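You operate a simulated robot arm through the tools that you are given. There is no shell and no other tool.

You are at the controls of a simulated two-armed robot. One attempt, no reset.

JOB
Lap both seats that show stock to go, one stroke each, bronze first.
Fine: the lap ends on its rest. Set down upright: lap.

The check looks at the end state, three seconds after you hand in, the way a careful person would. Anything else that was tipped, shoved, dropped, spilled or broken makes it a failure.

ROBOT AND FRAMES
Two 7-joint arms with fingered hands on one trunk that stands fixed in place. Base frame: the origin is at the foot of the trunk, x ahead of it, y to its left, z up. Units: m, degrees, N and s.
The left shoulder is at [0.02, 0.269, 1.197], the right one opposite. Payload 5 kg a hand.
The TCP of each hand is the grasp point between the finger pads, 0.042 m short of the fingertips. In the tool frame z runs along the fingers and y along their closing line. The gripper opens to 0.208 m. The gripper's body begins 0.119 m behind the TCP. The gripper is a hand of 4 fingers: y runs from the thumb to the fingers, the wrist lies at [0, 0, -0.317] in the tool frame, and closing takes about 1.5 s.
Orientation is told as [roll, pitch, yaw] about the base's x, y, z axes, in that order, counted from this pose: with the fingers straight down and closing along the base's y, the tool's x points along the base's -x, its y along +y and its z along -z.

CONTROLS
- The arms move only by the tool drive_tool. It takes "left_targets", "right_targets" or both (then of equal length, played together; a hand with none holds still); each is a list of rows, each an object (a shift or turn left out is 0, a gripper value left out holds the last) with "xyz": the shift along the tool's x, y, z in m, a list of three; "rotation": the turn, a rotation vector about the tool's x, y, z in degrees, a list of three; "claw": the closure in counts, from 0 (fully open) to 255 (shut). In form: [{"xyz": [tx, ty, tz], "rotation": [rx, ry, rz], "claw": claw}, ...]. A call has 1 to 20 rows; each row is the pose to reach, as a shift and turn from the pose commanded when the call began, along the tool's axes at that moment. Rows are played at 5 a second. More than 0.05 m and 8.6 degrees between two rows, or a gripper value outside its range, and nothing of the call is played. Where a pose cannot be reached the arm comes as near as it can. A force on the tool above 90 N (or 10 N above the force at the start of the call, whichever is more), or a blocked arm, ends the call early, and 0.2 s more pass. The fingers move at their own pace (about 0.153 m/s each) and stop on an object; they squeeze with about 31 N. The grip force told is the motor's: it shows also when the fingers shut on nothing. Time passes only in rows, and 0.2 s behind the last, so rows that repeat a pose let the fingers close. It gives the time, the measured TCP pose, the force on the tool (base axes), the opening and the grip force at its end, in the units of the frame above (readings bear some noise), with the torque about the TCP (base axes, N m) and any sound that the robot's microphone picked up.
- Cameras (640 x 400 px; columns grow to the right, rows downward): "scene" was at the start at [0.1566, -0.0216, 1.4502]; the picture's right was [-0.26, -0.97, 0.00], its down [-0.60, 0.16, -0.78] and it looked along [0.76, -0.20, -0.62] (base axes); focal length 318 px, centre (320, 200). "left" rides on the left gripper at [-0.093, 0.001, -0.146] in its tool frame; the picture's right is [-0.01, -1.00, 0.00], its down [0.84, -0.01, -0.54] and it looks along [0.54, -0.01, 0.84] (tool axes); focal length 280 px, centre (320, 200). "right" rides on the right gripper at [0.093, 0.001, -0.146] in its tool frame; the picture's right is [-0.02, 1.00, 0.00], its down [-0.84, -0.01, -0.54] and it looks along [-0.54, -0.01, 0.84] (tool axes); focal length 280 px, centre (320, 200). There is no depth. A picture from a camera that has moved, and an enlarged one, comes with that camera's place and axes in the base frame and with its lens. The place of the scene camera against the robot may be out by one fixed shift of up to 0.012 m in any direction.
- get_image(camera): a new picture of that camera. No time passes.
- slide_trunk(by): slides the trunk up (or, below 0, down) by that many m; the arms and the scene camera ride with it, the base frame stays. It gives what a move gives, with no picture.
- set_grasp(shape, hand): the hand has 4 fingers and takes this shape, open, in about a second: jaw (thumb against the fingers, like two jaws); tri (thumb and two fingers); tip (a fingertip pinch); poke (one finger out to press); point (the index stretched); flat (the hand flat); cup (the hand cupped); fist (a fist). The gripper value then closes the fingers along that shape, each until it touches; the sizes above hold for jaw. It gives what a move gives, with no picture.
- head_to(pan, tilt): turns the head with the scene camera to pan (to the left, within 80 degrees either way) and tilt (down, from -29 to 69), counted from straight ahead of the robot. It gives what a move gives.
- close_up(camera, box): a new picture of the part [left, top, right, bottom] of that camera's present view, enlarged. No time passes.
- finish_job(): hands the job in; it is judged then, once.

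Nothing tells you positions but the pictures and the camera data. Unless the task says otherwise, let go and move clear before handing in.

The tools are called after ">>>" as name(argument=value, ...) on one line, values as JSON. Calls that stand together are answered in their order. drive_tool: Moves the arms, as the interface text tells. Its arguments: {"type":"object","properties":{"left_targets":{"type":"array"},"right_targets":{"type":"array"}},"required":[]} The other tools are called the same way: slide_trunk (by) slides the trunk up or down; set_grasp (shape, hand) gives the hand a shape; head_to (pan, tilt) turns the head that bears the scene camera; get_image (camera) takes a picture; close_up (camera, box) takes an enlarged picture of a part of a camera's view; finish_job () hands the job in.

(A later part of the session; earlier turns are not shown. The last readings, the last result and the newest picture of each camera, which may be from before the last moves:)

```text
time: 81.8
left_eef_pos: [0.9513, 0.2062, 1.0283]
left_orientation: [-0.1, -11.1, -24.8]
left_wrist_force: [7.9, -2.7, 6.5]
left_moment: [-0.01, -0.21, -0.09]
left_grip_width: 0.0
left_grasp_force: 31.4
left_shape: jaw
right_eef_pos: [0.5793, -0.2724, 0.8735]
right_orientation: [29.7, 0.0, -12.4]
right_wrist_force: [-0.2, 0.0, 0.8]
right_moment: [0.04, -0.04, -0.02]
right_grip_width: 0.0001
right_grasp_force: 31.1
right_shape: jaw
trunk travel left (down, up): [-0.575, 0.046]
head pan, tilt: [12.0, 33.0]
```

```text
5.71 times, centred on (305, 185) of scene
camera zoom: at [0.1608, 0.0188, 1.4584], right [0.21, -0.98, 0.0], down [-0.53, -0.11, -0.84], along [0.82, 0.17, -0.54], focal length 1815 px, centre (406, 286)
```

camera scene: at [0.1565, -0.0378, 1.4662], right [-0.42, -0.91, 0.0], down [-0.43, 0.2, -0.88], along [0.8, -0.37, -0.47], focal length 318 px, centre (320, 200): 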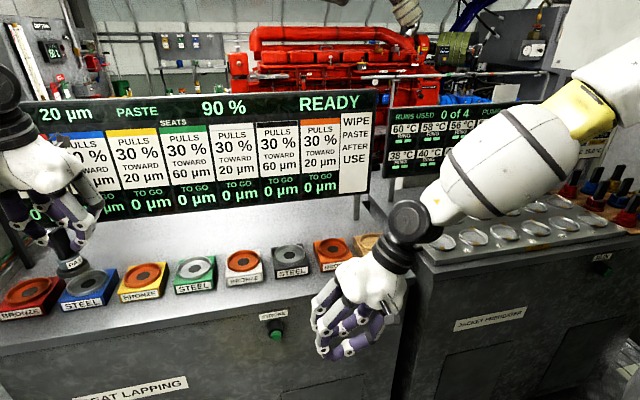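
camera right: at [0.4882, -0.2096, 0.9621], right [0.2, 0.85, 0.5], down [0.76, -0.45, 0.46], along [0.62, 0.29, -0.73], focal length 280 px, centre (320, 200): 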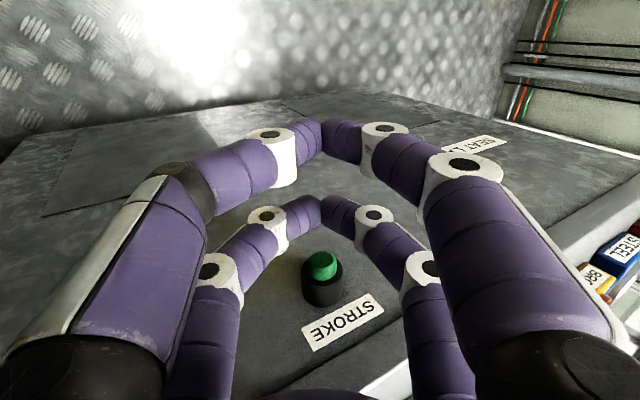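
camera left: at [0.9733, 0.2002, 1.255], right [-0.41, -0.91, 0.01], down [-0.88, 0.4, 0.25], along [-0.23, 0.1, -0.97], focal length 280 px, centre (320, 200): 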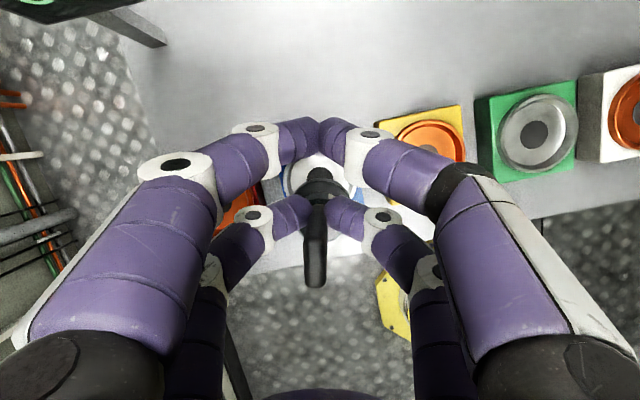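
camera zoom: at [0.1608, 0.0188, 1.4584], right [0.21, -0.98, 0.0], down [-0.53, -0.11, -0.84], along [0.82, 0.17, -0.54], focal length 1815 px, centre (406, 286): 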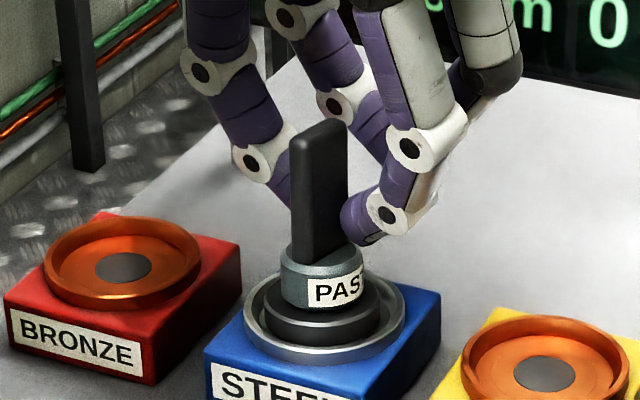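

The lap is in the seat with light contact. I open slowly and back straight out.

>>> drive_tool(left_targets=[{"claw": 250}, {"claw": 240}, {"claw": 225}, {"claw": 200}, {"claw": 160}, {"claw": 120}, {"claw": 120}, {"xyz": [0, 0, -0.02]}, {"xyz": [0, 0, -0.05]}, {"xyz": [0, 0, -0.08]}, {"xyz": [0, 0, -0.11]}, {"xyz": [0, 0, -0.11]}])

>>> close_up(camera="scene", box=[265, 130, 345, 220])

>>> get_image(camera="left")

```text
time: 84.4
left_eef_pos: [0.9326, 0.2164, 1.1344]
left_orientation: [-0.1, -10.9, -24.9]
left_wrist_force: [1.5, -0.2, -0.4]
left_moment: [-0.04, 0.03, -0.02]
left_grip_width: 0.1098
left_grasp_force: 0.1
left_shape: jaw
right_eef_pos: [0.5803, -0.2723, 0.874]
right_orientation: [29.7, 0.0, -12.5]
right_wrist_force: [0.8, 0.7, -0.2]
right_moment: [0.01, 0.03, 0.02]
right_grip_width: 0.0001
right_grasp_force: 31.2
right_shape: jaw
trunk travel left (down, up): [-0.575, 0.046]
head pan, tilt: [12.0, 33.0]
```

```text
4.44 times, centred on (305, 175) of scene
camera zoom: at [0.1613, 0.0192, 1.4581], right [0.21, -0.98, 0.0], down [-0.53, -0.11, -0.84], along [0.82, 0.17, -0.55], focal length 1411 px, centre (387, 311)
```

zoom: 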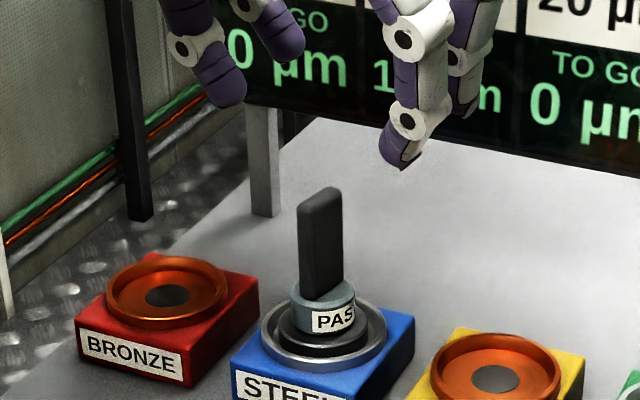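

```text
taken
camera left: at [0.9931, 0.1907, 1.295], right [-0.41, -0.91, 0.0], down [-0.85, 0.38, 0.37], along [-0.34, 0.15, -0.93], focal length 280 px, centre (320, 200)
```

left: 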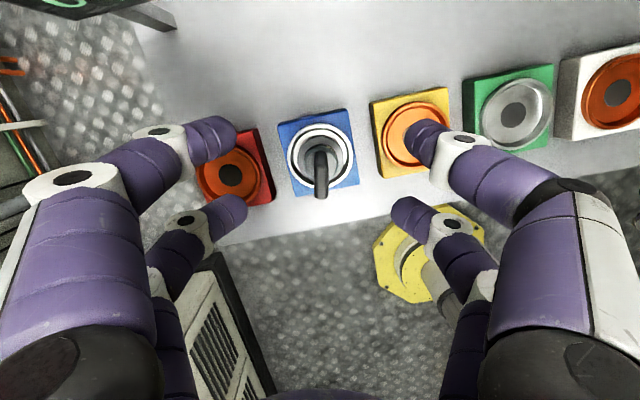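

>>> close_up(camera="left", box=[260, 90, 380, 210])

>>> get_image(camera="scene")

```text
3.33 times, centred on (320, 150) of left
camera zoom: at [0.9931, 0.1907, 1.295], right [-0.41, -0.91, 0.0], down [-0.85, 0.38, 0.37], along [-0.34, 0.15, -0.93], focal length 935 px, centre (320, 367)
```

zoom: 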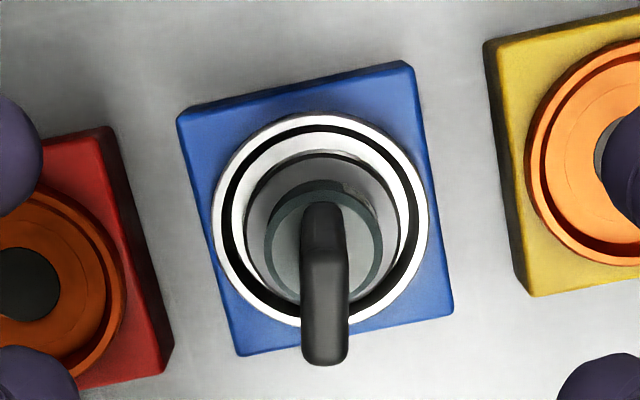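

```text
taken
camera scene: at [0.1613, 0.0192, 1.4581], right [0.21, -0.98, 0.0], down [-0.53, -0.11, -0.84], along [0.82, 0.17, -0.55], focal length 318 px, centre (320, 200)
```

scene: 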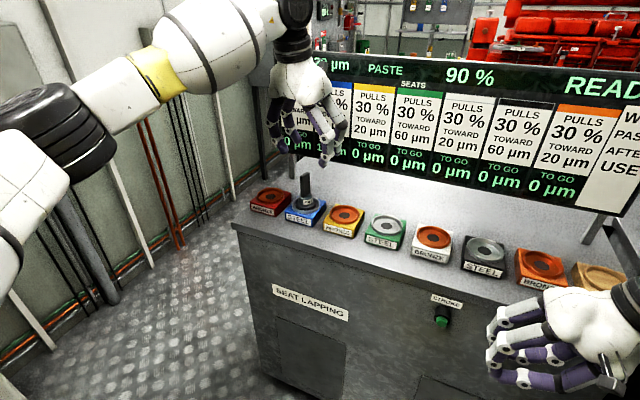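

The lap sits flat and centred in the blue seat. I bring the right hand back to the button and press once.

>>> drive_tool(right_targets=[{"xyz": [0, 0.02, 0.02]}, {"xyz": [0, 0.04, 0.05]}, {"xyz": [0, 0.06, 0.08]}, {"xyz": [-0.01, 0.08, 0.1]}, {"xyz": [-0.01, 0.08, 0.1]}])

>>> close_up(camera="right", box=[240, 160, 400, 300])

>>> head_to(pan=-5, tilt=34)

>>> get_image(camera="scene")

```text
time: 85.6
left_eef_pos: [0.932, 0.2162, 1.1339]
left_orientation: [-0.1, -11.1, -24.9]
left_wrist_force: [-0.2, 1.0, -0.2]
left_moment: [-0.02, -0.04, 0.02]
left_grip_width: 0.1095
left_grasp_force: 0.0
left_shape: jaw
right_eef_pos: [0.6143, -0.1592, 0.8292]
right_orientation: [29.8, -0.2, -12.4]
right_wrist_force: [-0.7, -0.4, 0.7]
right_moment: [-0.03, 0.0, -0.02]
right_grip_width: 0.0
right_grasp_force: 31.2
right_shape: jaw
trunk travel left (down, up): [-0.575, 0.046]
head pan, tilt: [12.0, 33.0]
```

```text
2.86 times, centred on (320, 230) of right
camera zoom: at [0.506, -0.2062, 0.9559], right [0.2, 0.85, 0.5], down [0.76, -0.45, 0.46], along [0.62, 0.29, -0.73], focal length 801 px, centre (320, 114)
```

zoom: 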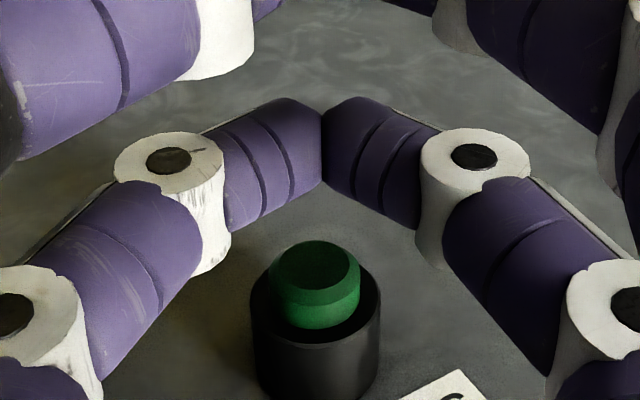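

```text
time: 86.4
left_eef_pos: [0.9322, 0.2151, 1.1343]
left_orientation: [-0.1, -10.9, -24.9]
left_wrist_force: [0.5, -0.3, -0.1]
left_moment: [-0.01, 0.01, 0.01]
left_grip_width: 0.1096
left_grasp_force: 0.1
left_shape: jaw
right_eef_pos: [0.6125, -0.1588, 0.8284]
right_orientation: [29.7, -0.1, -12.4]
right_wrist_force: [0.7, 0.2, 0.2]
right_moment: [0.01, 0.01, 0.01]
right_grip_width: 0.0
right_grasp_force: 31.2
right_shape: jaw
trunk travel left (down, up): [-0.575, 0.046]
head pan, tilt: [-5.0, 34.0]
```

```text
taken
camera scene: at [0.1618, -0.007, 1.4568], right [-0.09, -1.0, 0.0], down [-0.56, 0.05, -0.83], along [0.83, -0.07, -0.56], focal length 318 px, centre (320, 200)
```

scene: 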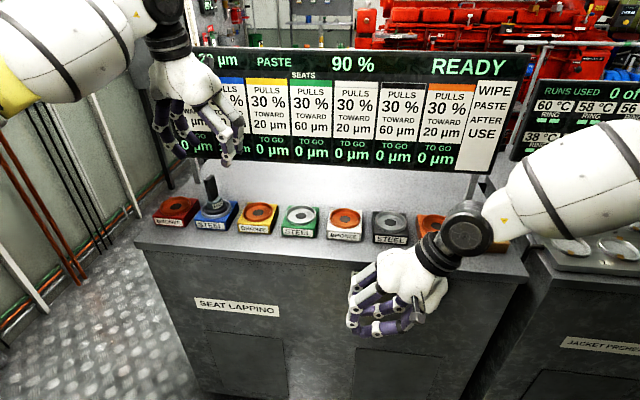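

I move the left hand back to clear the display before pressing.

>>> drive_tool(left_targets=[{"xyz": [0, 0, -0.03]}, {"xyz": [0.04, 0, -0.045]}, {"xyz": [0.08, 0, -0.05]}, {"xyz": [0.12, 0.02, -0.055]}, {"xyz": [0.15, 0.05, -0.06]}, {"xyz": [0.17, 0.08, -0.06]}])

>>> get_image(camera="scene")

```text
time: 87.8
left_eef_pos: [0.8033, 0.3638, 1.1619]
left_orientation: [-0.2, -10.9, -24.9]
left_wrist_force: [-0.2, 1.4, -0.9]
left_moment: [-0.11, 0.02, -0.05]
left_grip_width: 0.1096
left_grasp_force: 0.1
left_shape: jaw
right_eef_pos: [0.6131, -0.1572, 0.8293]
right_orientation: [29.7, 0.0, -12.4]
right_wrist_force: [-0.4, 1.0, 0.3]
right_moment: [-0.16, 0.0, 0.01]
right_grip_width: 0.0
right_grasp_force: 30.9
right_shape: jaw
trunk travel left (down, up): [-0.575, 0.046]
head pan, tilt: [-5.0, 34.0]
```

```text
taken
camera scene: at [0.1619, -0.0059, 1.4568], right [-0.09, -1.0, 0.0], down [-0.56, 0.05, -0.83], along [0.83, -0.07, -0.56], focal length 318 px, centre (320, 200)
```

scene: 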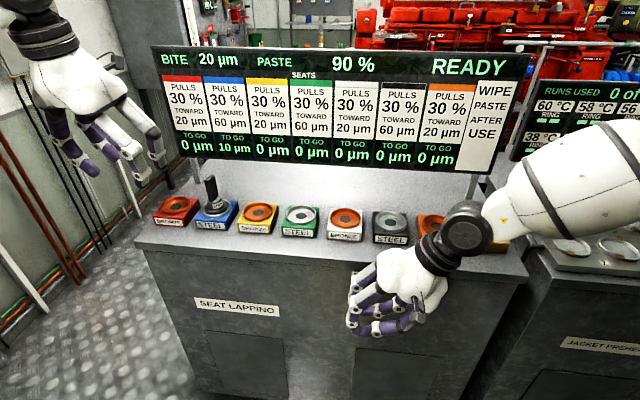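

The display reads BITE 20, PASTE 90 %, blue 10 µm to go, READY, with the lap standing in the blue seat. I press STROKE once.

>>> drive_tool(right_targets=[{"xyz": [-0.01, 0, 0]}, {"xyz": [-0.018, 0, 0]}, {"xyz": [-0.022, 0, 0]}, {"xyz": [-0.026, 0, 0]}, {"xyz": [-0.03, 0, 0]}])

>>> get_image(camera="scene")

```text
time: 89.0
left_eef_pos: [0.8027, 0.3612, 1.1622]
left_orientation: [-0.1, -11.0, -24.9]
left_wrist_force: [0.4, 0.3, -0.3]
left_moment: [0.01, -0.01, 0.01]
left_grip_width: 0.1096
left_grasp_force: 0.0
left_shape: jaw
right_eef_pos: [0.6422, -0.1645, 0.8287]
right_orientation: [29.6, 0.1, -12.4]
right_wrist_force: [-9.5, 1.5, 0.4]
right_moment: [-0.03, 0.22, 0.11]
right_grip_width: 0.0002
right_grasp_force: 30.8
right_shape: jaw
trunk travel left (down, up): [-0.575, 0.046]
head pan, tilt: [-5.0, 34.0]
heard: click
```

```text
taken
camera scene: at [0.161, -0.007, 1.4569], right [-0.09, -1.0, 0.0], down [-0.56, 0.05, -0.83], along [0.83, -0.07, -0.56], focal length 318 px, centre (320, 200)
```

scene: 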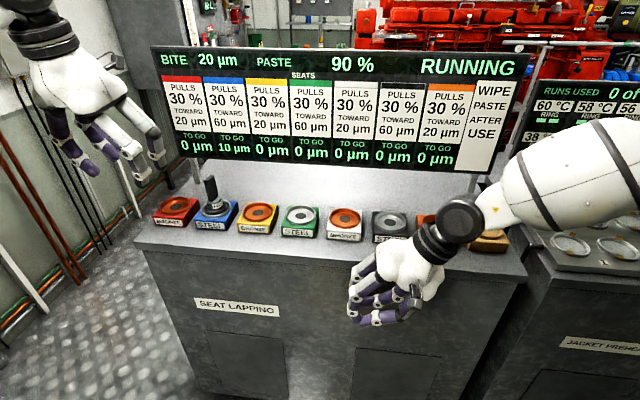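

It is RUNNING. I back the finger off and wait for the stroke to end, about 5 s.

>>> drive_tool(right_targets=[{"xyz": [0.015, 0, 0]}, {"xyz": [0.03, 0, 0]}, {"xyz": [0.035, -0.02, -0.02]}, {"xyz": [0.035, -0.04, -0.05]}, {"xyz": [0.035, -0.06, -0.08]}, {"xyz": [0.04, -0.08, -0.1]}, {"xyz": [0.04, -0.08, -0.1]}, {"xyz": [0.04, -0.08, -0.1]}, {"xyz": [0.04, -0.08, -0.1]}, {"xyz": [0.04, -0.08, -0.1]}, {"xyz": [0.04, -0.08, -0.1]}, {"xyz": [0.04, -0.08, -0.1]}, {"xyz": [0.04, -0.08, -0.1]}, {"xyz": [0.04, -0.08, -0.1]}, {"xyz": [0.04, -0.08, -0.1]}, {"xyz": [0.04, -0.08, -0.1]}, {"xyz": [0.04, -0.08, -0.1]}, {"xyz": [0.04, -0.08, -0.1]}, {"xyz": [0.04, -0.08, -0.1]}, {"xyz": [0.04, -0.08, -0.1]}])

>>> get_image(camera="scene")

>>> drive_tool(right_targets=[{"xyz": [0, 0, 0]}, {"xyz": [0, 0, 0]}, {"xyz": [0, 0, 0]}, {"xyz": [0, 0, 0]}, {"xyz": [0, 0, 0]}, {"xyz": [0, 0, 0]}, {"xyz": [0, 0, 0]}])

>>> get_image(camera="scene")

>>> close_up(camera="scene", box=[140, 40, 360, 180])

>>> get_image(camera="left")

```text
time: 93.2
left_eef_pos: [0.8033, 0.3619, 1.1625]
left_orientation: [-0.1, -11.0, -25.0]
left_wrist_force: [-0.1, 0.4, -0.1]
left_moment: [0.0, 0.01, 0.0]
left_grip_width: 0.1095
left_grasp_force: 0.1
left_shape: jaw
right_eef_pos: [0.5808, -0.2757, 0.8747]
right_orientation: [29.8, -0.2, -12.4]
right_wrist_force: [0.5, 0.5, -0.2]
right_moment: [0.01, 0.01, 0.02]
right_grip_width: 0.0002
right_grasp_force: 31.1
right_shape: jaw
trunk travel left (down, up): [-0.575, 0.046]
head pan, tilt: [-5.0, 34.0]
```

```text
taken
camera scene: at [0.1618, -0.0071, 1.4568], right [-0.09, -1.0, 0.0], down [-0.56, 0.05, -0.83], along [0.83, -0.07, -0.56], focal length 318 px, centre (320, 200)
```

scene: 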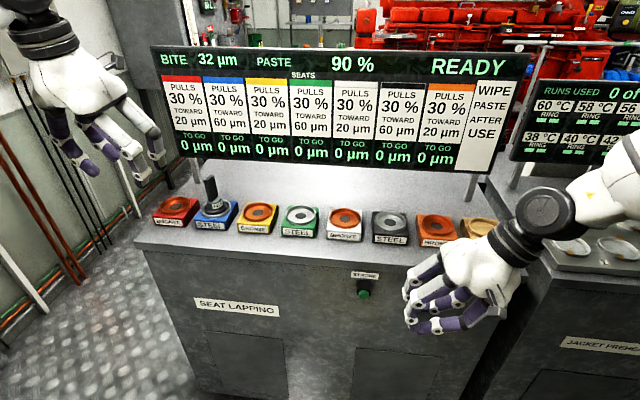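

```text
time: 94.8
left_eef_pos: [0.804, 0.3614, 1.1617]
left_orientation: [-0.2, -11.1, -24.9]
left_wrist_force: [-0.2, -1.0, 0.0]
left_moment: [0.01, 0.0, 0.0]
left_grip_width: 0.1095
left_grasp_force: 0.1
left_shape: jaw
right_eef_pos: [0.5809, -0.2766, 0.8743]
right_orientation: [29.7, -0.2, -12.4]
right_wrist_force: [0.1, -0.2, 0.3]
right_moment: [0.01, 0.01, -0.01]
right_grip_width: 0.0
right_grasp_force: 31.5
right_shape: jaw
trunk travel left (down, up): [-0.575, 0.046]
head pan, tilt: [-5.0, 34.0]
```

```text
taken
camera scene: at [0.1618, -0.0071, 1.4568], right [-0.09, -1.0, 0.0], down [-0.56, 0.05, -0.83], along [0.83, -0.07, -0.56], focal length 318 px, centre (320, 200)
```

scene: 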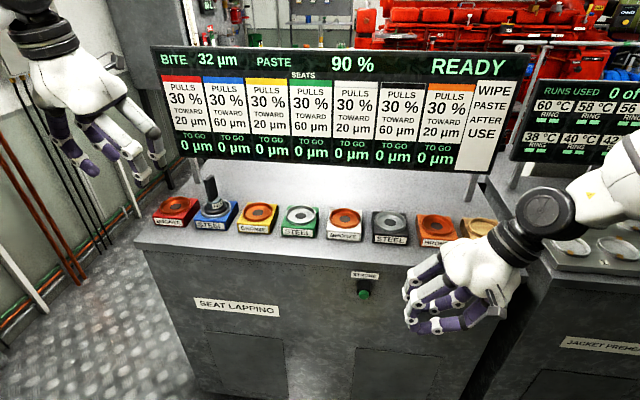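

```text
2.86 times, centred on (250, 110) of scene
camera zoom: at [0.1618, -0.0071, 1.4568], right [-0.09, -1.0, 0.0], down [-0.56, 0.05, -0.83], along [0.83, -0.07, -0.56], focal length 907 px, centre (520, 457)
```

zoom: 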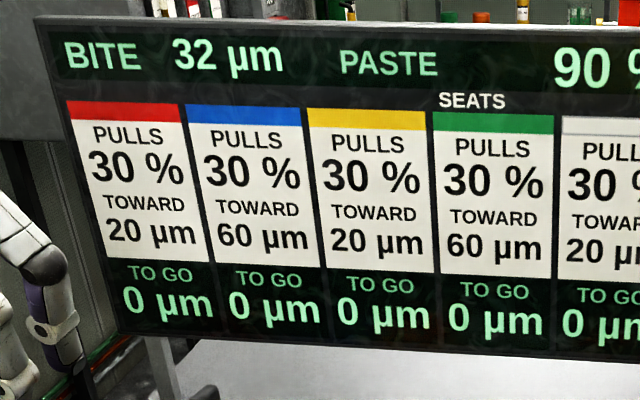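

```text
taken
camera left: at [0.8636, 0.3364, 1.3233], right [-0.41, -0.91, 0.0], down [-0.85, 0.38, 0.37], along [-0.34, 0.15, -0.93], focal length 280 px, centre (320, 200)
```

left: 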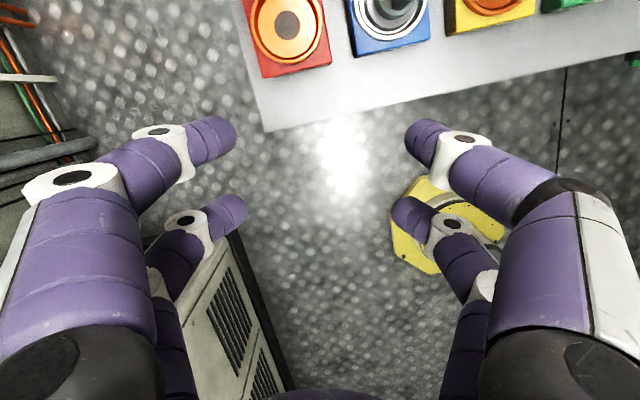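

Both seats read 0 µm to go, READY. Now the lap has to go to the wooden rest at the right end, so I first move the right arm well out of the way.

>>> drive_tool(right_targets=[{"xyz": [0.02, 0.025, -0.043]}, {"xyz": [0.04, 0.05, -0.087]}, {"xyz": [0.0583, 0.0746, -0.13]}, {"xyz": [0.0583, 0.042, -0.159]}, {"xyz": [0.0583, 0.0095, -0.1875]}, {"xyz": [0.0583, -0.0231, -0.2163]}, {"xyz": [0.0583, -0.0557, -0.245]}, {"xyz": [0.0583, -0.0883, -0.2738]}, {"xyz": [0.0583, -0.1208, -0.3025]}, {"xyz": [0.0583, -0.1534, -0.3313]}, {"xyz": [0.0583, -0.186, -0.36]}, {"xyz": [0.0583, -0.186, -0.36]}])

>>> head_to(pan=-20, tilt=36)

>>> get_image(camera="scene")

```text
refused: row 1 steps farther than a row can; nothing moved
```

```text
time: 95.5
left_eef_pos: [0.8047, 0.3609, 1.1614]
left_orientation: [-0.1, -11.0, -24.9]
left_wrist_force: [0.0, -0.4, -0.4]
left_moment: [-0.04, 0.02, -0.01]
left_grip_width: 0.1096
left_grasp_force: 0.1
left_shape: jaw
right_eef_pos: [0.5812, -0.2753, 0.8752]
right_orientation: [29.7, -0.1, -12.3]
right_wrist_force: [0.4, 0.3, -0.3]
right_moment: [0.01, 0.0, 0.03]
right_grip_width: 0.0
right_grasp_force: 31.5
right_shape: jaw
trunk travel left (down, up): [-0.575, 0.046]
head pan, tilt: [-20.0, 36.0]
```

```text
taken
camera scene: at [0.1558, -0.0293, 1.4537], right [-0.34, -0.94, 0.0], down [-0.55, 0.2, -0.81], along [0.76, -0.28, -0.59], focal length 318 px, centre (320, 200)
```

scene: 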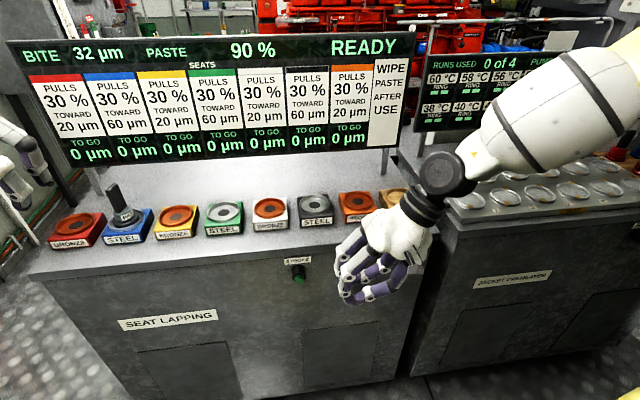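

One step was a touch too long, so I resend with shorter steps.

>>> drive_tool(right_targets=[{"xyz": [0.015, 0.019, -0.033]}, {"xyz": [0.029, 0.037, -0.065]}, {"xyz": [0.044, 0.056, -0.098]}, {"xyz": [0.0583, 0.0746, -0.13]}, {"xyz": [0.0583, 0.042, -0.159]}, {"xyz": [0.0583, 0.0095, -0.1875]}, {"xyz": [0.0583, -0.0231, -0.2163]}, {"xyz": [0.0583, -0.0557, -0.245]}, {"xyz": [0.0583, -0.0883, -0.2738]}, {"xyz": [0.0583, -0.1208, -0.3025]}, {"xyz": [0.0583, -0.1534, -0.3313]}, {"xyz": [0.0583, -0.186, -0.36]}, {"xyz": [0.0583, -0.186, -0.36]}])

>>> get_image(camera="scene")

```text
time: 98.3
left_eef_pos: [0.8046, 0.3632, 1.1615]
left_orientation: [-0.1, -11.0, -24.8]
left_wrist_force: [-0.3, -0.1, -0.6]
left_moment: [-0.07, -0.01, -0.05]
left_grip_width: 0.1096
left_grasp_force: 0.2
left_shape: jaw
right_eef_pos: [0.4518, -0.5955, 1.0916]
right_orientation: [29.7, 0.0, -12.3]
right_wrist_force: [0.4, 1.6, -0.3]
right_moment: [-0.02, 0.06, 0.01]
right_grip_width: 0.0001
right_grasp_force: 31.1
right_shape: jaw
trunk travel left (down, up): [-0.575, 0.046]
head pan, tilt: [-20.0, 36.0]
```

```text
taken
camera scene: at [0.1561, -0.0287, 1.4537], right [-0.34, -0.94, 0.0], down [-0.55, 0.2, -0.81], along [0.76, -0.28, -0.59], focal length 318 px, centre (320, 200)
```

scene: 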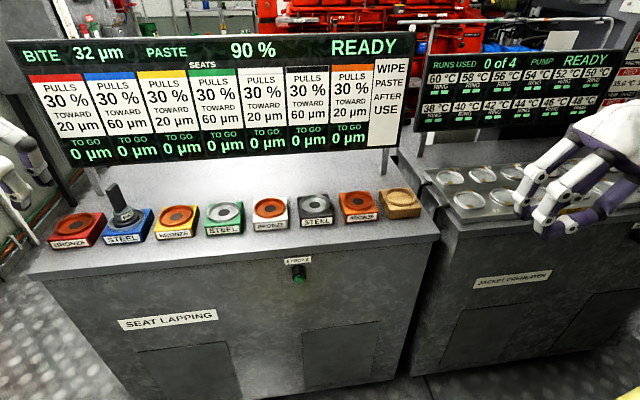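

The way is clear. Before picking the lap up, I rehearse the reach to the rest with the empty left hand, first part.

>>> drive_tool(left_targets=[{"xyz": [-0.0146, -0.0385, 0.004], "rotation": [1.3, -3.8, 2.2]}, {"xyz": [-0.0292, -0.077, 0.008], "rotation": [2.6, -7.7, 4.4]}, {"xyz": [-0.0438, -0.1156, 0.012], "rotation": [3.9, -11.5, 6.7]}, {"xyz": [-0.0584, -0.1541, 0.016], "rotation": [5.2, -15.4, 8.9]}, {"xyz": [-0.073, -0.1926, 0.02], "rotation": [6.5, -19.2, 11.1]}, {"xyz": [-0.0877, -0.2311, 0.024], "rotation": [7.8, -23, 13.3]}, {"xyz": [-0.1023, -0.2696, 0.028], "rotation": [9.1, -26.9, 15.5]}, {"xyz": [-0.1169, -0.3082, 0.032], "rotation": [10.4, -30.7, 17.8]}, {"xyz": [-0.1315, -0.3467, 0.036], "rotation": [11.7, -34.6, 20]}, {"xyz": [-0.1461, -0.3852, 0.04], "rotation": [13, -38.4, 22.2]}, {"xyz": [-0.1461, -0.3852, 0.04], "rotation": [13, -38.4, 22.2]}])

>>> get_image(camera="scene")

```text
time: 100.7
left_eef_pos: [0.7775, -0.0474, 1.1517]
left_orientation: [0.0, -50.1, -50.2]
left_wrist_force: [1.3, 0.4, -0.3]
left_moment: [-0.03, -0.02, 0.0]
left_grip_width: 0.1098
left_grasp_force: 0.0
left_shape: jaw
right_eef_pos: [0.4507, -0.5939, 1.0928]
right_orientation: [29.7, -0.1, -12.5]
right_wrist_force: [-0.1, 0.6, 0.5]
right_moment: [-0.01, 0.04, 0.02]
right_grip_width: 0.0
right_grasp_force: 30.8
right_shape: jaw
trunk travel left (down, up): [-0.575, 0.046]
head pan, tilt: [-20.0, 36.0]
```

```text
taken
camera scene: at [0.1558, -0.0288, 1.4538], right [-0.34, -0.94, 0.0], down [-0.55, 0.2, -0.81], along [0.76, -0.28, -0.59], focal length 318 px, centre (320, 200)
```

scene: 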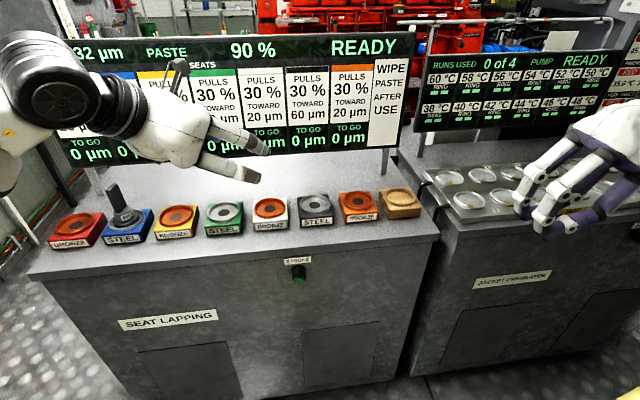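

>>> drive_tool(left_targets=[{"xyz": [-0.0169, -0.027, 0.0247]}, {"xyz": [-0.0338, -0.054, 0.0493]}, {"xyz": [-0.0506, -0.0809, 0.074]}, {"xyz": [-0.0675, -0.1079, 0.0987]}, {"xyz": [-0.0844, -0.1349, 0.1234]}, {"xyz": [-0.1013, -0.1619, 0.148]}, {"xyz": [-0.1182, -0.1889, 0.1727]}, {"xyz": [-0.1351, -0.2159, 0.1974]}, {"xyz": [-0.1519, -0.2428, 0.2221]}, {"xyz": [-0.1688, -0.2698, 0.2467]}, {"xyz": [-0.1857, -0.2968, 0.2714]}, {"xyz": [-0.1857, -0.2968, 0.2714]}])

>>> get_image(camera="scene")

>>> get_image(camera="left")

```text
time: 103.5
left_eef_pos: [0.8097, -0.4496, 1.1231]
left_orientation: [-0.6, -50.1, -46.4]
left_wrist_force: [1.3, 1.4, -0.3]
left_moment: [-0.16, 0.08, -0.16]
left_grip_width: 0.11
left_grasp_force: 0.0
left_shape: jaw
right_eef_pos: [0.4531, -0.5937, 1.0935]
right_orientation: [29.6, 0.0, -12.3]
right_wrist_force: [1.7, 1.8, 0.3]
right_moment: [-0.18, 0.18, 0.08]
right_grip_width: 0.0
right_grasp_force: 31.1
right_shape: jaw
trunk travel left (down, up): [-0.575, 0.046]
head pan, tilt: [-20.0, 36.0]
stopped in row 12 (left hand): the arm was blocked; the commanded pose is now the measured one
```

```text
taken
camera scene: at [0.1577, -0.0275, 1.4535], right [-0.34, -0.94, 0.0], down [-0.55, 0.2, -0.81], along [0.76, -0.28, -0.59], focal length 318 px, centre (320, 200)
```

scene: 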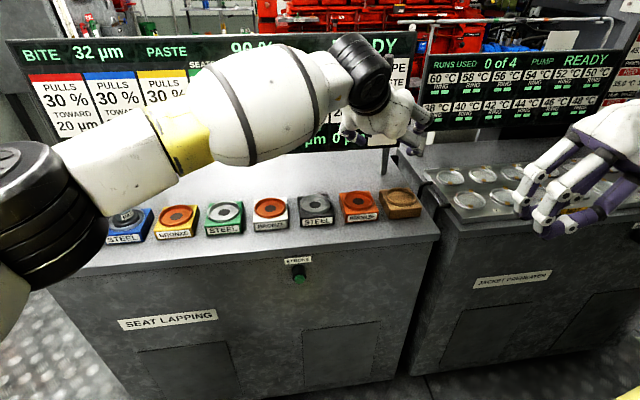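

```text
taken
camera left: at [0.7769, -0.4095, 1.2892], right [-0.72, -0.69, 0.02], down [-0.66, 0.69, -0.3], along [0.2, -0.23, -0.95], focal length 280 px, centre (320, 200)
```

left: 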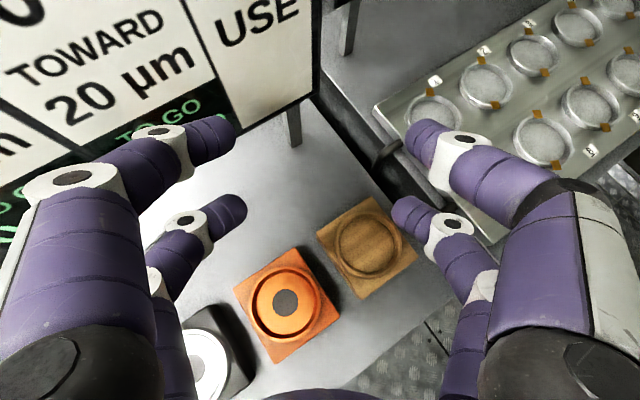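

The left arm is blocked against the body before it reaches the rest, so it was good to rehearse that. New plan: the left hand sets the lap back in the black seat, where it stood at first, and the right hand takes it from there to the rest. I retract the left hand along its path.

>>> drive_tool(left_targets=[{"xyz": [0.0176, 0.0254, -0.0257]}, {"xyz": [0.0352, 0.0509, -0.0515]}, {"xyz": [0.0528, 0.0763, -0.0772]}, {"xyz": [0.0704, 0.1017, -0.1029]}, {"xyz": [0.088, 0.1272, -0.1287]}, {"xyz": [0.1057, 0.1526, -0.1544]}, {"xyz": [0.1233, 0.178, -0.1801]}, {"xyz": [0.1409, 0.2034, -0.2058]}, {"xyz": [0.1585, 0.2289, -0.2316]}, {"xyz": [0.1761, 0.2543, -0.2573]}, {"xyz": [0.1761, 0.2543, -0.2573]}])

>>> get_image(camera="scene")

```text
time: 105.9
left_eef_pos: [0.7794, -0.0551, 1.1538]
left_orientation: [-0.4, -50.1, -47.1]
left_wrist_force: [0.2, 0.1, 0.7]
left_moment: [0.05, 0.0, 0.05]
left_grip_width: 0.1099
left_grasp_force: 0.1
left_shape: jaw
right_eef_pos: [0.4501, -0.5969, 1.0915]
right_orientation: [29.7, 0.1, -12.5]
right_wrist_force: [-0.4, -1.1, 0.1]
right_moment: [0.11, -0.04, -0.02]
right_grip_width: 0.0001
right_grasp_force: 30.7
right_shape: jaw
trunk travel left (down, up): [-0.575, 0.046]
head pan, tilt: [-20.0, 36.0]
```

```text
taken
camera scene: at [0.1557, -0.0302, 1.4537], right [-0.34, -0.94, 0.0], down [-0.55, 0.2, -0.81], along [0.76, -0.28, -0.59], focal length 318 px, centre (320, 200)
```

scene: 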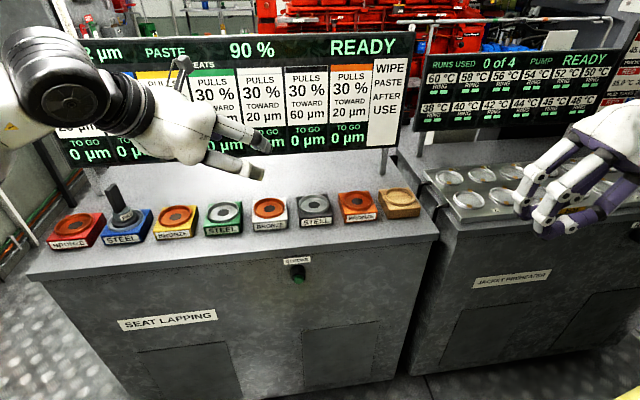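

>>> drive_tool(left_targets=[{"xyz": [0.0196, 0.0306, -0.0198], "rotation": [-2.1, 0, -1.8]}, {"xyz": [0.0392, 0.0613, -0.0395], "rotation": [-4.2, 0, -3.5]}, {"xyz": [0.0588, 0.0919, -0.0593], "rotation": [-6.3, 0, -5.3]}, {"xyz": [0.0785, 0.1226, -0.079], "rotation": [-8.4, 0, -7]}, {"xyz": [0.0981, 0.1532, -0.0988], "rotation": [-10.6, 0, -8.8]}, {"xyz": [0.1177, 0.1838, -0.1185], "rotation": [-12.7, 0, -10.6]}, {"xyz": [0.1373, 0.2145, -0.1383], "rotation": [-14.8, 0, -12.3]}, {"xyz": [0.1569, 0.2451, -0.158], "rotation": [-16.9, 0, -14.1]}, {"xyz": [0.1569, 0.2451, -0.158], "rotation": [-16.9, 0, -14.1]}])

>>> get_image(camera="left")

>>> close_up(camera="left", box=[250, 70, 390, 210])

>>> head_to(pan=12, tilt=33)

>>> close_up(camera="scene", box=[265, 130, 345, 220])

```text
time: 107.9
left_eef_pos: [0.8089, 0.2702, 1.1317]
left_orientation: [-0.4, -50.1, -25.2]
left_wrist_force: [-0.3, -0.7, 0.6]
left_moment: [0.05, -0.02, 0.07]
left_grip_width: 0.1099
left_grasp_force: 0.0
left_shape: jaw
right_eef_pos: [0.4518, -0.5954, 1.0909]
right_orientation: [29.8, -0.1, -12.6]
right_wrist_force: [-0.2, 0.0, 0.3]
right_moment: [0.08, -0.01, 0.01]
right_grip_width: 0.0
right_grasp_force: 30.6
right_shape: jaw
trunk travel left (down, up): [-0.575, 0.046]
head pan, tilt: [-20.0, 36.0]
```

```text
taken
camera left: at [0.7641, 0.2946, 1.2977], right [-0.42, -0.91, 0.01], down [-0.87, 0.4, -0.3], along [0.27, -0.14, -0.95], focal length 280 px, centre (320, 200)
```

left: 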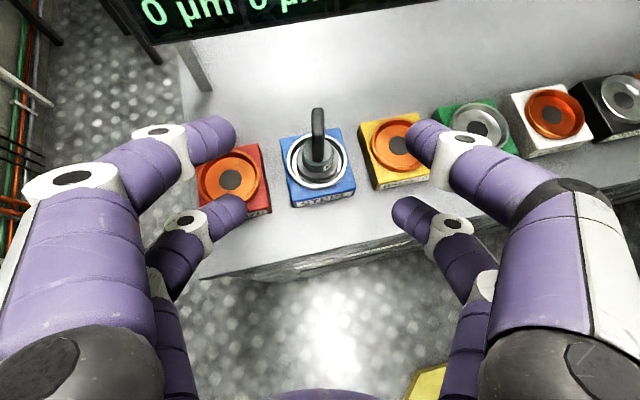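

```text
2.86 times, centred on (320, 140) of left
camera zoom: at [0.7641, 0.2946, 1.2977], right [-0.42, -0.91, 0.01], down [-0.87, 0.4, -0.3], along [0.27, -0.14, -0.95], focal length 801 px, centre (320, 371)
```

zoom: 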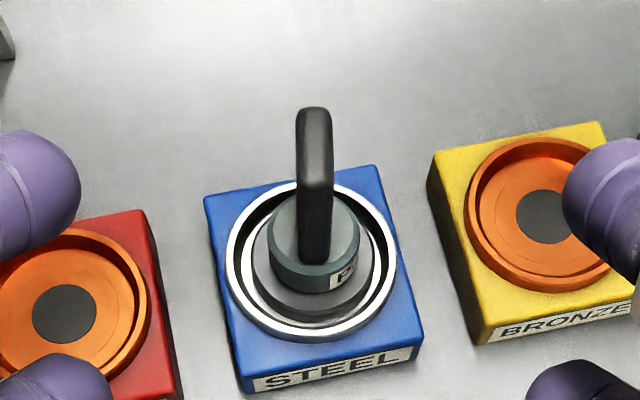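

```text
time: 108.9
left_eef_pos: [0.8083, 0.2708, 1.1314]
left_orientation: [-0.4, -50.0, -25.0]
left_wrist_force: [-0.2, 0.0, -1.6]
left_moment: [0.0, -0.03, -0.04]
left_grip_width: 0.1099
left_grasp_force: 0.2
left_shape: jaw
right_eef_pos: [0.451, -0.5945, 1.0939]
right_orientation: [29.7, 0.0, -12.3]
right_wrist_force: [0.5, -0.1, 0.0]
right_moment: [0.04, 0.02, 0.0]
right_grip_width: 0.0
right_grasp_force: 31.1
right_shape: jaw
trunk travel left (down, up): [-0.575, 0.046]
head pan, tilt: [12.0, 33.0]
```

```text
4.44 times, centred on (305, 175) of scene
camera zoom: at [0.1608, 0.0193, 1.4583], right [0.21, -0.98, 0.0], down [-0.53, -0.11, -0.84], along [0.82, 0.17, -0.54], focal length 1411 px, centre (387, 311)
```

zoom: 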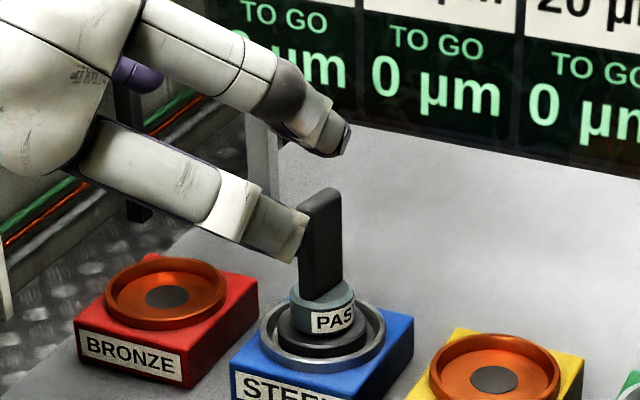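

The handle is in line with the hand. I approach so that the lower fingertips meet the middle of the handle, higher and a little further back than last time, and close.

>>> drive_tool(left_targets=[{"xyz": [0, 0, 0.035]}, {"xyz": [0, 0, 0.07]}, {"xyz": [0.0003, 0, 0.1]}, {"xyz": [0.0005, 0, 0.125]}, {"xyz": [0.0005, 0, 0.1329]}, {"xyz": [0.0005, 0, 0.1329]}])

>>> close_up(camera="scene", box=[265, 130, 345, 220])

>>> close_up(camera="left", box=[220, 120, 420, 280])

```text
time: 110.3
left_eef_pos: [0.9009, 0.229, 1.0452]
left_orientation: [-0.3, -50.0, -25.2]
left_wrist_force: [-0.5, 0.2, -0.3]
left_moment: [0.0, 0.0, 0.01]
left_grip_width: 0.11
left_grasp_force: 0.0
left_shape: jaw
right_eef_pos: [0.4525, -0.5954, 1.0925]
right_orientation: [29.7, 0.0, -12.3]
right_wrist_force: [0.1, 0.4, 0.1]
right_moment: [-0.02, 0.02, 0.0]
right_grip_width: 0.0002
right_grasp_force: 30.9
right_shape: jaw
trunk travel left (down, up): [-0.575, 0.046]
head pan, tilt: [12.0, 33.0]
```

```text
4.44 times, centred on (305, 175) of scene
camera zoom: at [0.1608, 0.0191, 1.4583], right [0.21, -0.98, 0.0], down [-0.53, -0.11, -0.84], along [0.82, 0.17, -0.54], focal length 1411 px, centre (387, 311)
```

zoom: 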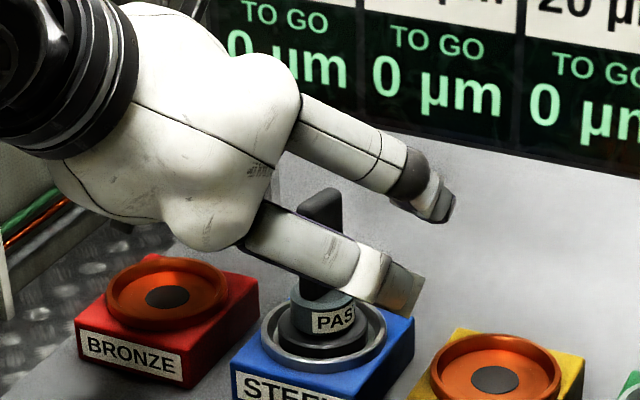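

```text
2.50 times, centred on (320, 200) of left
camera zoom: at [0.8568, 0.2524, 1.2108], right [-0.42, -0.91, 0.02], down [-0.87, 0.4, -0.3], along [0.27, -0.14, -0.95], focal length 701 px, centre (320, 200)
```

zoom: 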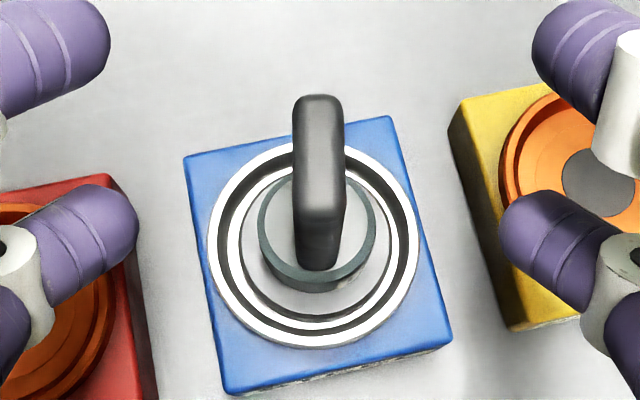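

The hand straddles the handle well. I nudge 6 mm forward to centre the tips on its width, close, lift only 2 cm and check before going on.

>>> drive_tool(left_targets=[{"xyz": [-0.0042, 0, 0.005]}, {"xyz": [-0.0042, 0, 0.005], "claw": 170}, {"xyz": [-0.0042, 0, 0.005], "claw": 200}, {"xyz": [-0.0042, 0, 0.005], "claw": 220}, {"xyz": [-0.0042, 0, 0.005], "claw": 235}, {"xyz": [-0.0042, 0, 0.005], "claw": 255}, {"xyz": [-0.0042, 0, 0.005], "claw": 255}, {"xyz": [-0.0042, 0, 0.005], "claw": 255}, {"xyz": [-0.0042, 0, 0.005], "claw": 255}, {"xyz": [-0.0042, 0, 0.005], "claw": 255}])

>>> close_up(camera="left", box=[220, 120, 420, 280])

>>> drive_tool(left_targets=[{"xyz": [-0.0038, 0, -0.0032]}, {"xyz": [-0.0077, 0, -0.0064]}, {"xyz": [-0.0115, 0, -0.0096]}, {"xyz": [-0.0153, 0, -0.0128]}, {"xyz": [-0.0153, 0, -0.0128]}])

>>> close_up(camera="left", box=[220, 120, 420, 280])

>>> close_up(camera="scene", box=[265, 130, 345, 220])

```text
time: 112.5
left_eef_pos: [0.9068, 0.2254, 1.0433]
left_orientation: [-0.4, -50.1, -24.9]
left_wrist_force: [-1.2, 0.1, -3.1]
left_moment: [0.0, 0.0, -0.01]
left_grip_width: 0.0
left_grasp_force: 30.9
left_shape: jaw
right_eef_pos: [0.4521, -0.5958, 1.0922]
right_orientation: [29.7, 0.0, -12.4]
right_wrist_force: [-0.2, -0.5, -0.1]
right_moment: [0.01, 0.03, -0.01]
right_grip_width: 0.0002
right_grasp_force: 31.2
right_shape: jaw
trunk travel left (down, up): [-0.575, 0.046]
head pan, tilt: [12.0, 33.0]
```

```text
2.50 times, centred on (320, 200) of left
camera zoom: at [0.8622, 0.2502, 1.2105], right [-0.42, -0.91, 0.02], down [-0.87, 0.4, -0.3], along [0.27, -0.14, -0.95], focal length 701 px, centre (320, 200)
```

zoom: 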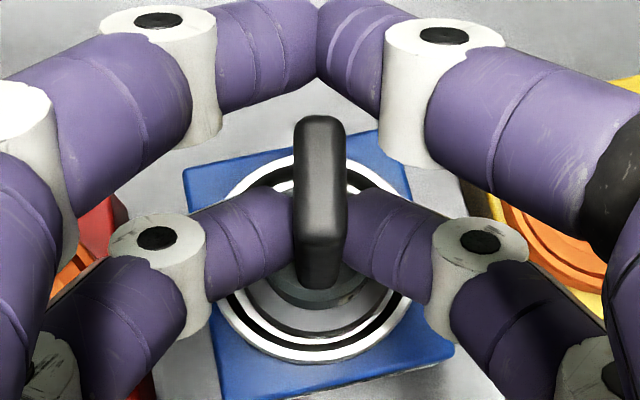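

```text
time: 113.7
left_eef_pos: [0.9074, 0.2268, 1.0648]
left_orientation: [-0.4, -49.9, -25.0]
left_wrist_force: [-0.3, 0.3, -3.4]
left_moment: [-0.06, 0.02, 0.0]
left_grip_width: 0.0001
left_grasp_force: 30.9
left_shape: jaw
right_eef_pos: [0.4501, -0.5948, 1.0917]
right_orientation: [29.6, 0.0, -12.4]
right_wrist_force: [0.0, 0.4, -0.2]
right_moment: [0.02, 0.02, 0.04]
right_grip_width: 0.0
right_grasp_force: 31.3
right_shape: jaw
trunk travel left (down, up): [-0.575, 0.046]
head pan, tilt: [12.0, 33.0]
```

```text
2.50 times, centred on (320, 200) of left
camera zoom: at [0.8627, 0.2515, 1.231], right [-0.42, -0.91, 0.02], down [-0.87, 0.4, -0.3], along [0.27, -0.14, -0.95], focal length 701 px, centre (320, 200)
```

zoom: 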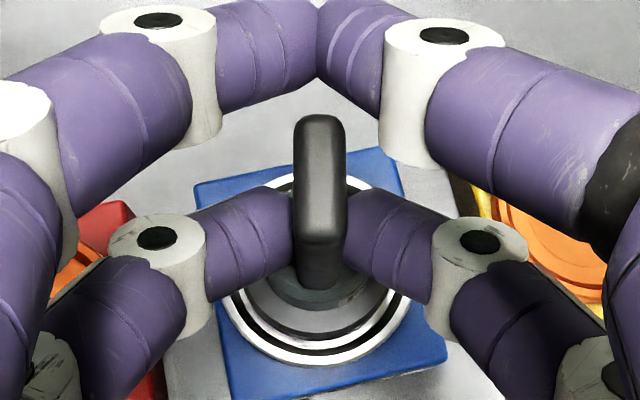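

```text
4.44 times, centred on (305, 175) of scene
camera zoom: at [0.161, 0.0192, 1.4583], right [0.21, -0.98, 0.0], down [-0.53, -0.11, -0.84], along [0.82, 0.17, -0.54], focal length 1411 px, centre (387, 311)
```

zoom: 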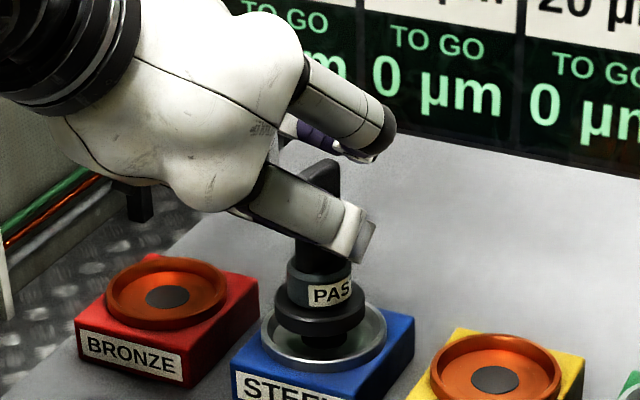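

The lap is up and upright, gripped centrally. I lift further and carry it slowly to hover over the black seat, turning the hand as at the first pick.

>>> drive_tool(left_targets=[{"xyz": [-0.014, 0, -0.0118]}, {"xyz": [-0.0281, 0, -0.0236]}, {"xyz": [-0.0421, 0, -0.0354]}, {"xyz": [-0.0436, -0.0094, -0.0336], "rotation": [1.1, 0, 0.9]}, {"xyz": [-0.0466, -0.0281, -0.03], "rotation": [3.3, 0, 2.7]}, {"xyz": [-0.0512, -0.0561, -0.0246], "rotation": [6.5, 0, 5.5]}, {"xyz": [-0.0565, -0.0889, -0.0183], "rotation": [10.3, 0, 8.7]}, {"xyz": [-0.0618, -0.1217, -0.012], "rotation": [14.1, 0, 11.9]}, {"xyz": [-0.0678, -0.1591, -0.0048], "rotation": [18.5, 0, 15.5]}, {"xyz": [-0.0739, -0.1965, 0.0024], "rotation": [22.8, 0, 19.2]}, {"xyz": [-0.0799, -0.234, 0.0097], "rotation": [27.2, 0, 22.9]}, {"xyz": [-0.0859, -0.2714, 0.0169], "rotation": [31.6, 0, 26.5]}, {"xyz": [-0.092, -0.3088, 0.0241], "rotation": [35.9, 0, 30.2]}, {"xyz": [-0.098, -0.3462, 0.0313], "rotation": [40.3, 0, 33.8]}, {"xyz": [-0.1033, -0.379, 0.0376], "rotation": [44.1, 0, 37]}, {"xyz": [-0.1086, -0.4118, 0.0439], "rotation": [47.9, 0, 40.2]}, {"xyz": [-0.1132, -0.4398, 0.0493], "rotation": [51.1, 0, 43]}, {"xyz": [-0.1162, -0.4585, 0.0529], "rotation": [53.3, 0, 44.8]}, {"xyz": [-0.1177, -0.4679, 0.0547], "rotation": [54.4, 0, 45.7]}, {"xyz": [-0.1177, -0.4679, 0.0547], "rotation": [54.4, 0, 45.7]}])

>>> head_to(pan=-15, tilt=38)

>>> get_image(camera="scene")

>>> close_up(camera="scene", box=[290, 130, 390, 220])

>>> close_up(camera="left", box=[220, 120, 420, 280])

```text
time: 117.9
left_eef_pos: [0.8144, -0.2458, 1.1226]
left_orientation: [0.0, -50.2, -96.4]
left_wrist_force: [-0.3, 0.5, -3.9]
left_moment: [0.06, 0.02, 0.0]
left_grip_width: 0.0
left_grasp_force: 31.1
left_shape: jaw
right_eef_pos: [0.4509, -0.5943, 1.0923]
right_orientation: [29.7, 0.0, -12.4]
right_wrist_force: [-0.4, 0.0, 0.2]
right_moment: [-0.02, -0.01, -0.02]
right_grip_width: 0.0
right_grasp_force: 31.1
right_shape: jaw
trunk travel left (down, up): [-0.575, 0.046]
head pan, tilt: [12.0, 33.0]
```

```text
time: 118.8
left_eef_pos: [0.8129, -0.2451, 1.122]
left_orientation: [-0.1, -50.3, -96.5]
left_wrist_force: [0.2, 0.0, -4.5]
left_moment: [0.02, 0.0, -0.04]
left_grip_width: 0.0001
left_grasp_force: 31.3
left_shape: jaw
right_eef_pos: [0.4516, -0.5947, 1.0916]
right_orientation: [29.8, 0.0, -12.4]
right_wrist_force: [0.4, -0.4, -0.5]
right_moment: [0.0, 0.02, -0.01]
right_grip_width: 0.0
right_grasp_force: 31.3
right_shape: jaw
trunk travel left (down, up): [-0.575, 0.046]
head pan, tilt: [-15.0, 38.0]
```

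```text
taken
camera scene: at [0.1572, -0.0218, 1.4507], right [-0.26, -0.97, 0.0], down [-0.59, 0.16, -0.79], along [0.76, -0.2, -0.62], focal length 318 px, centre (320, 200)
```

scene: 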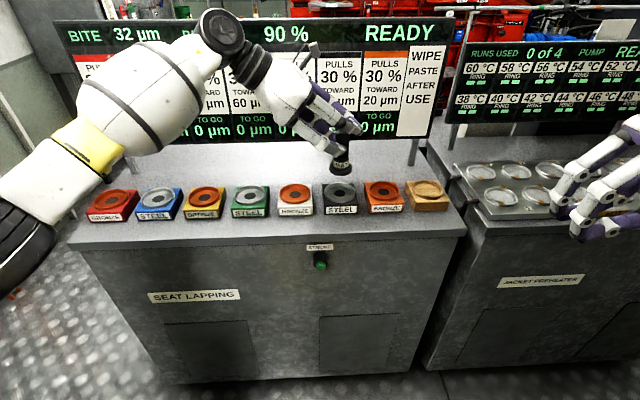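

```text
4.44 times, centred on (340, 175) of scene
camera zoom: at [0.1572, -0.0218, 1.4507], right [-0.26, -0.97, 0.0], down [-0.59, 0.16, -0.79], along [0.76, -0.2, -0.62], focal length 1411 px, centre (231, 311)
```

zoom: 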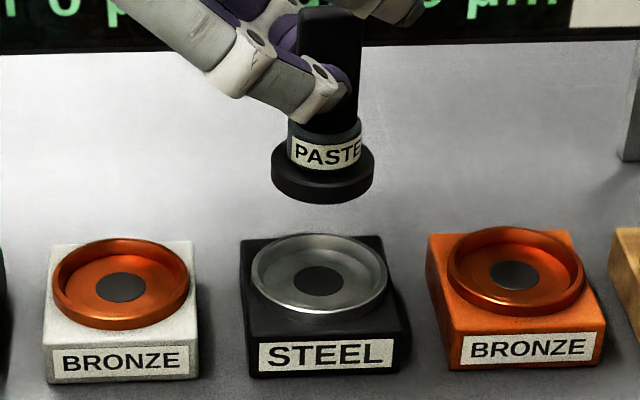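

```text
2.50 times, centred on (320, 200) of left
camera zoom: at [0.8224, -0.1939, 1.2878], right [-0.99, 0.1, 0.01], down [0.09, 0.95, -0.3], along [-0.04, -0.3, -0.95], focal length 701 px, centre (320, 200)
```

zoom: 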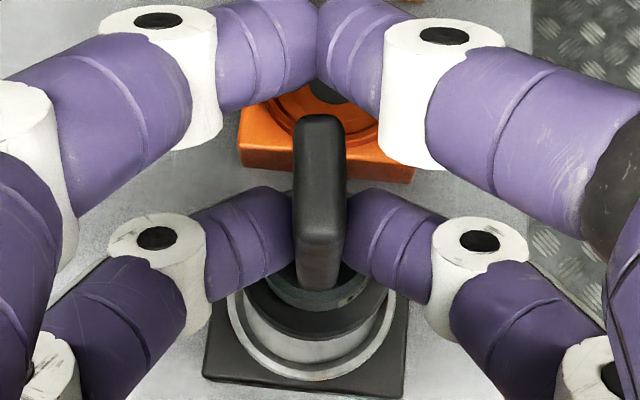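

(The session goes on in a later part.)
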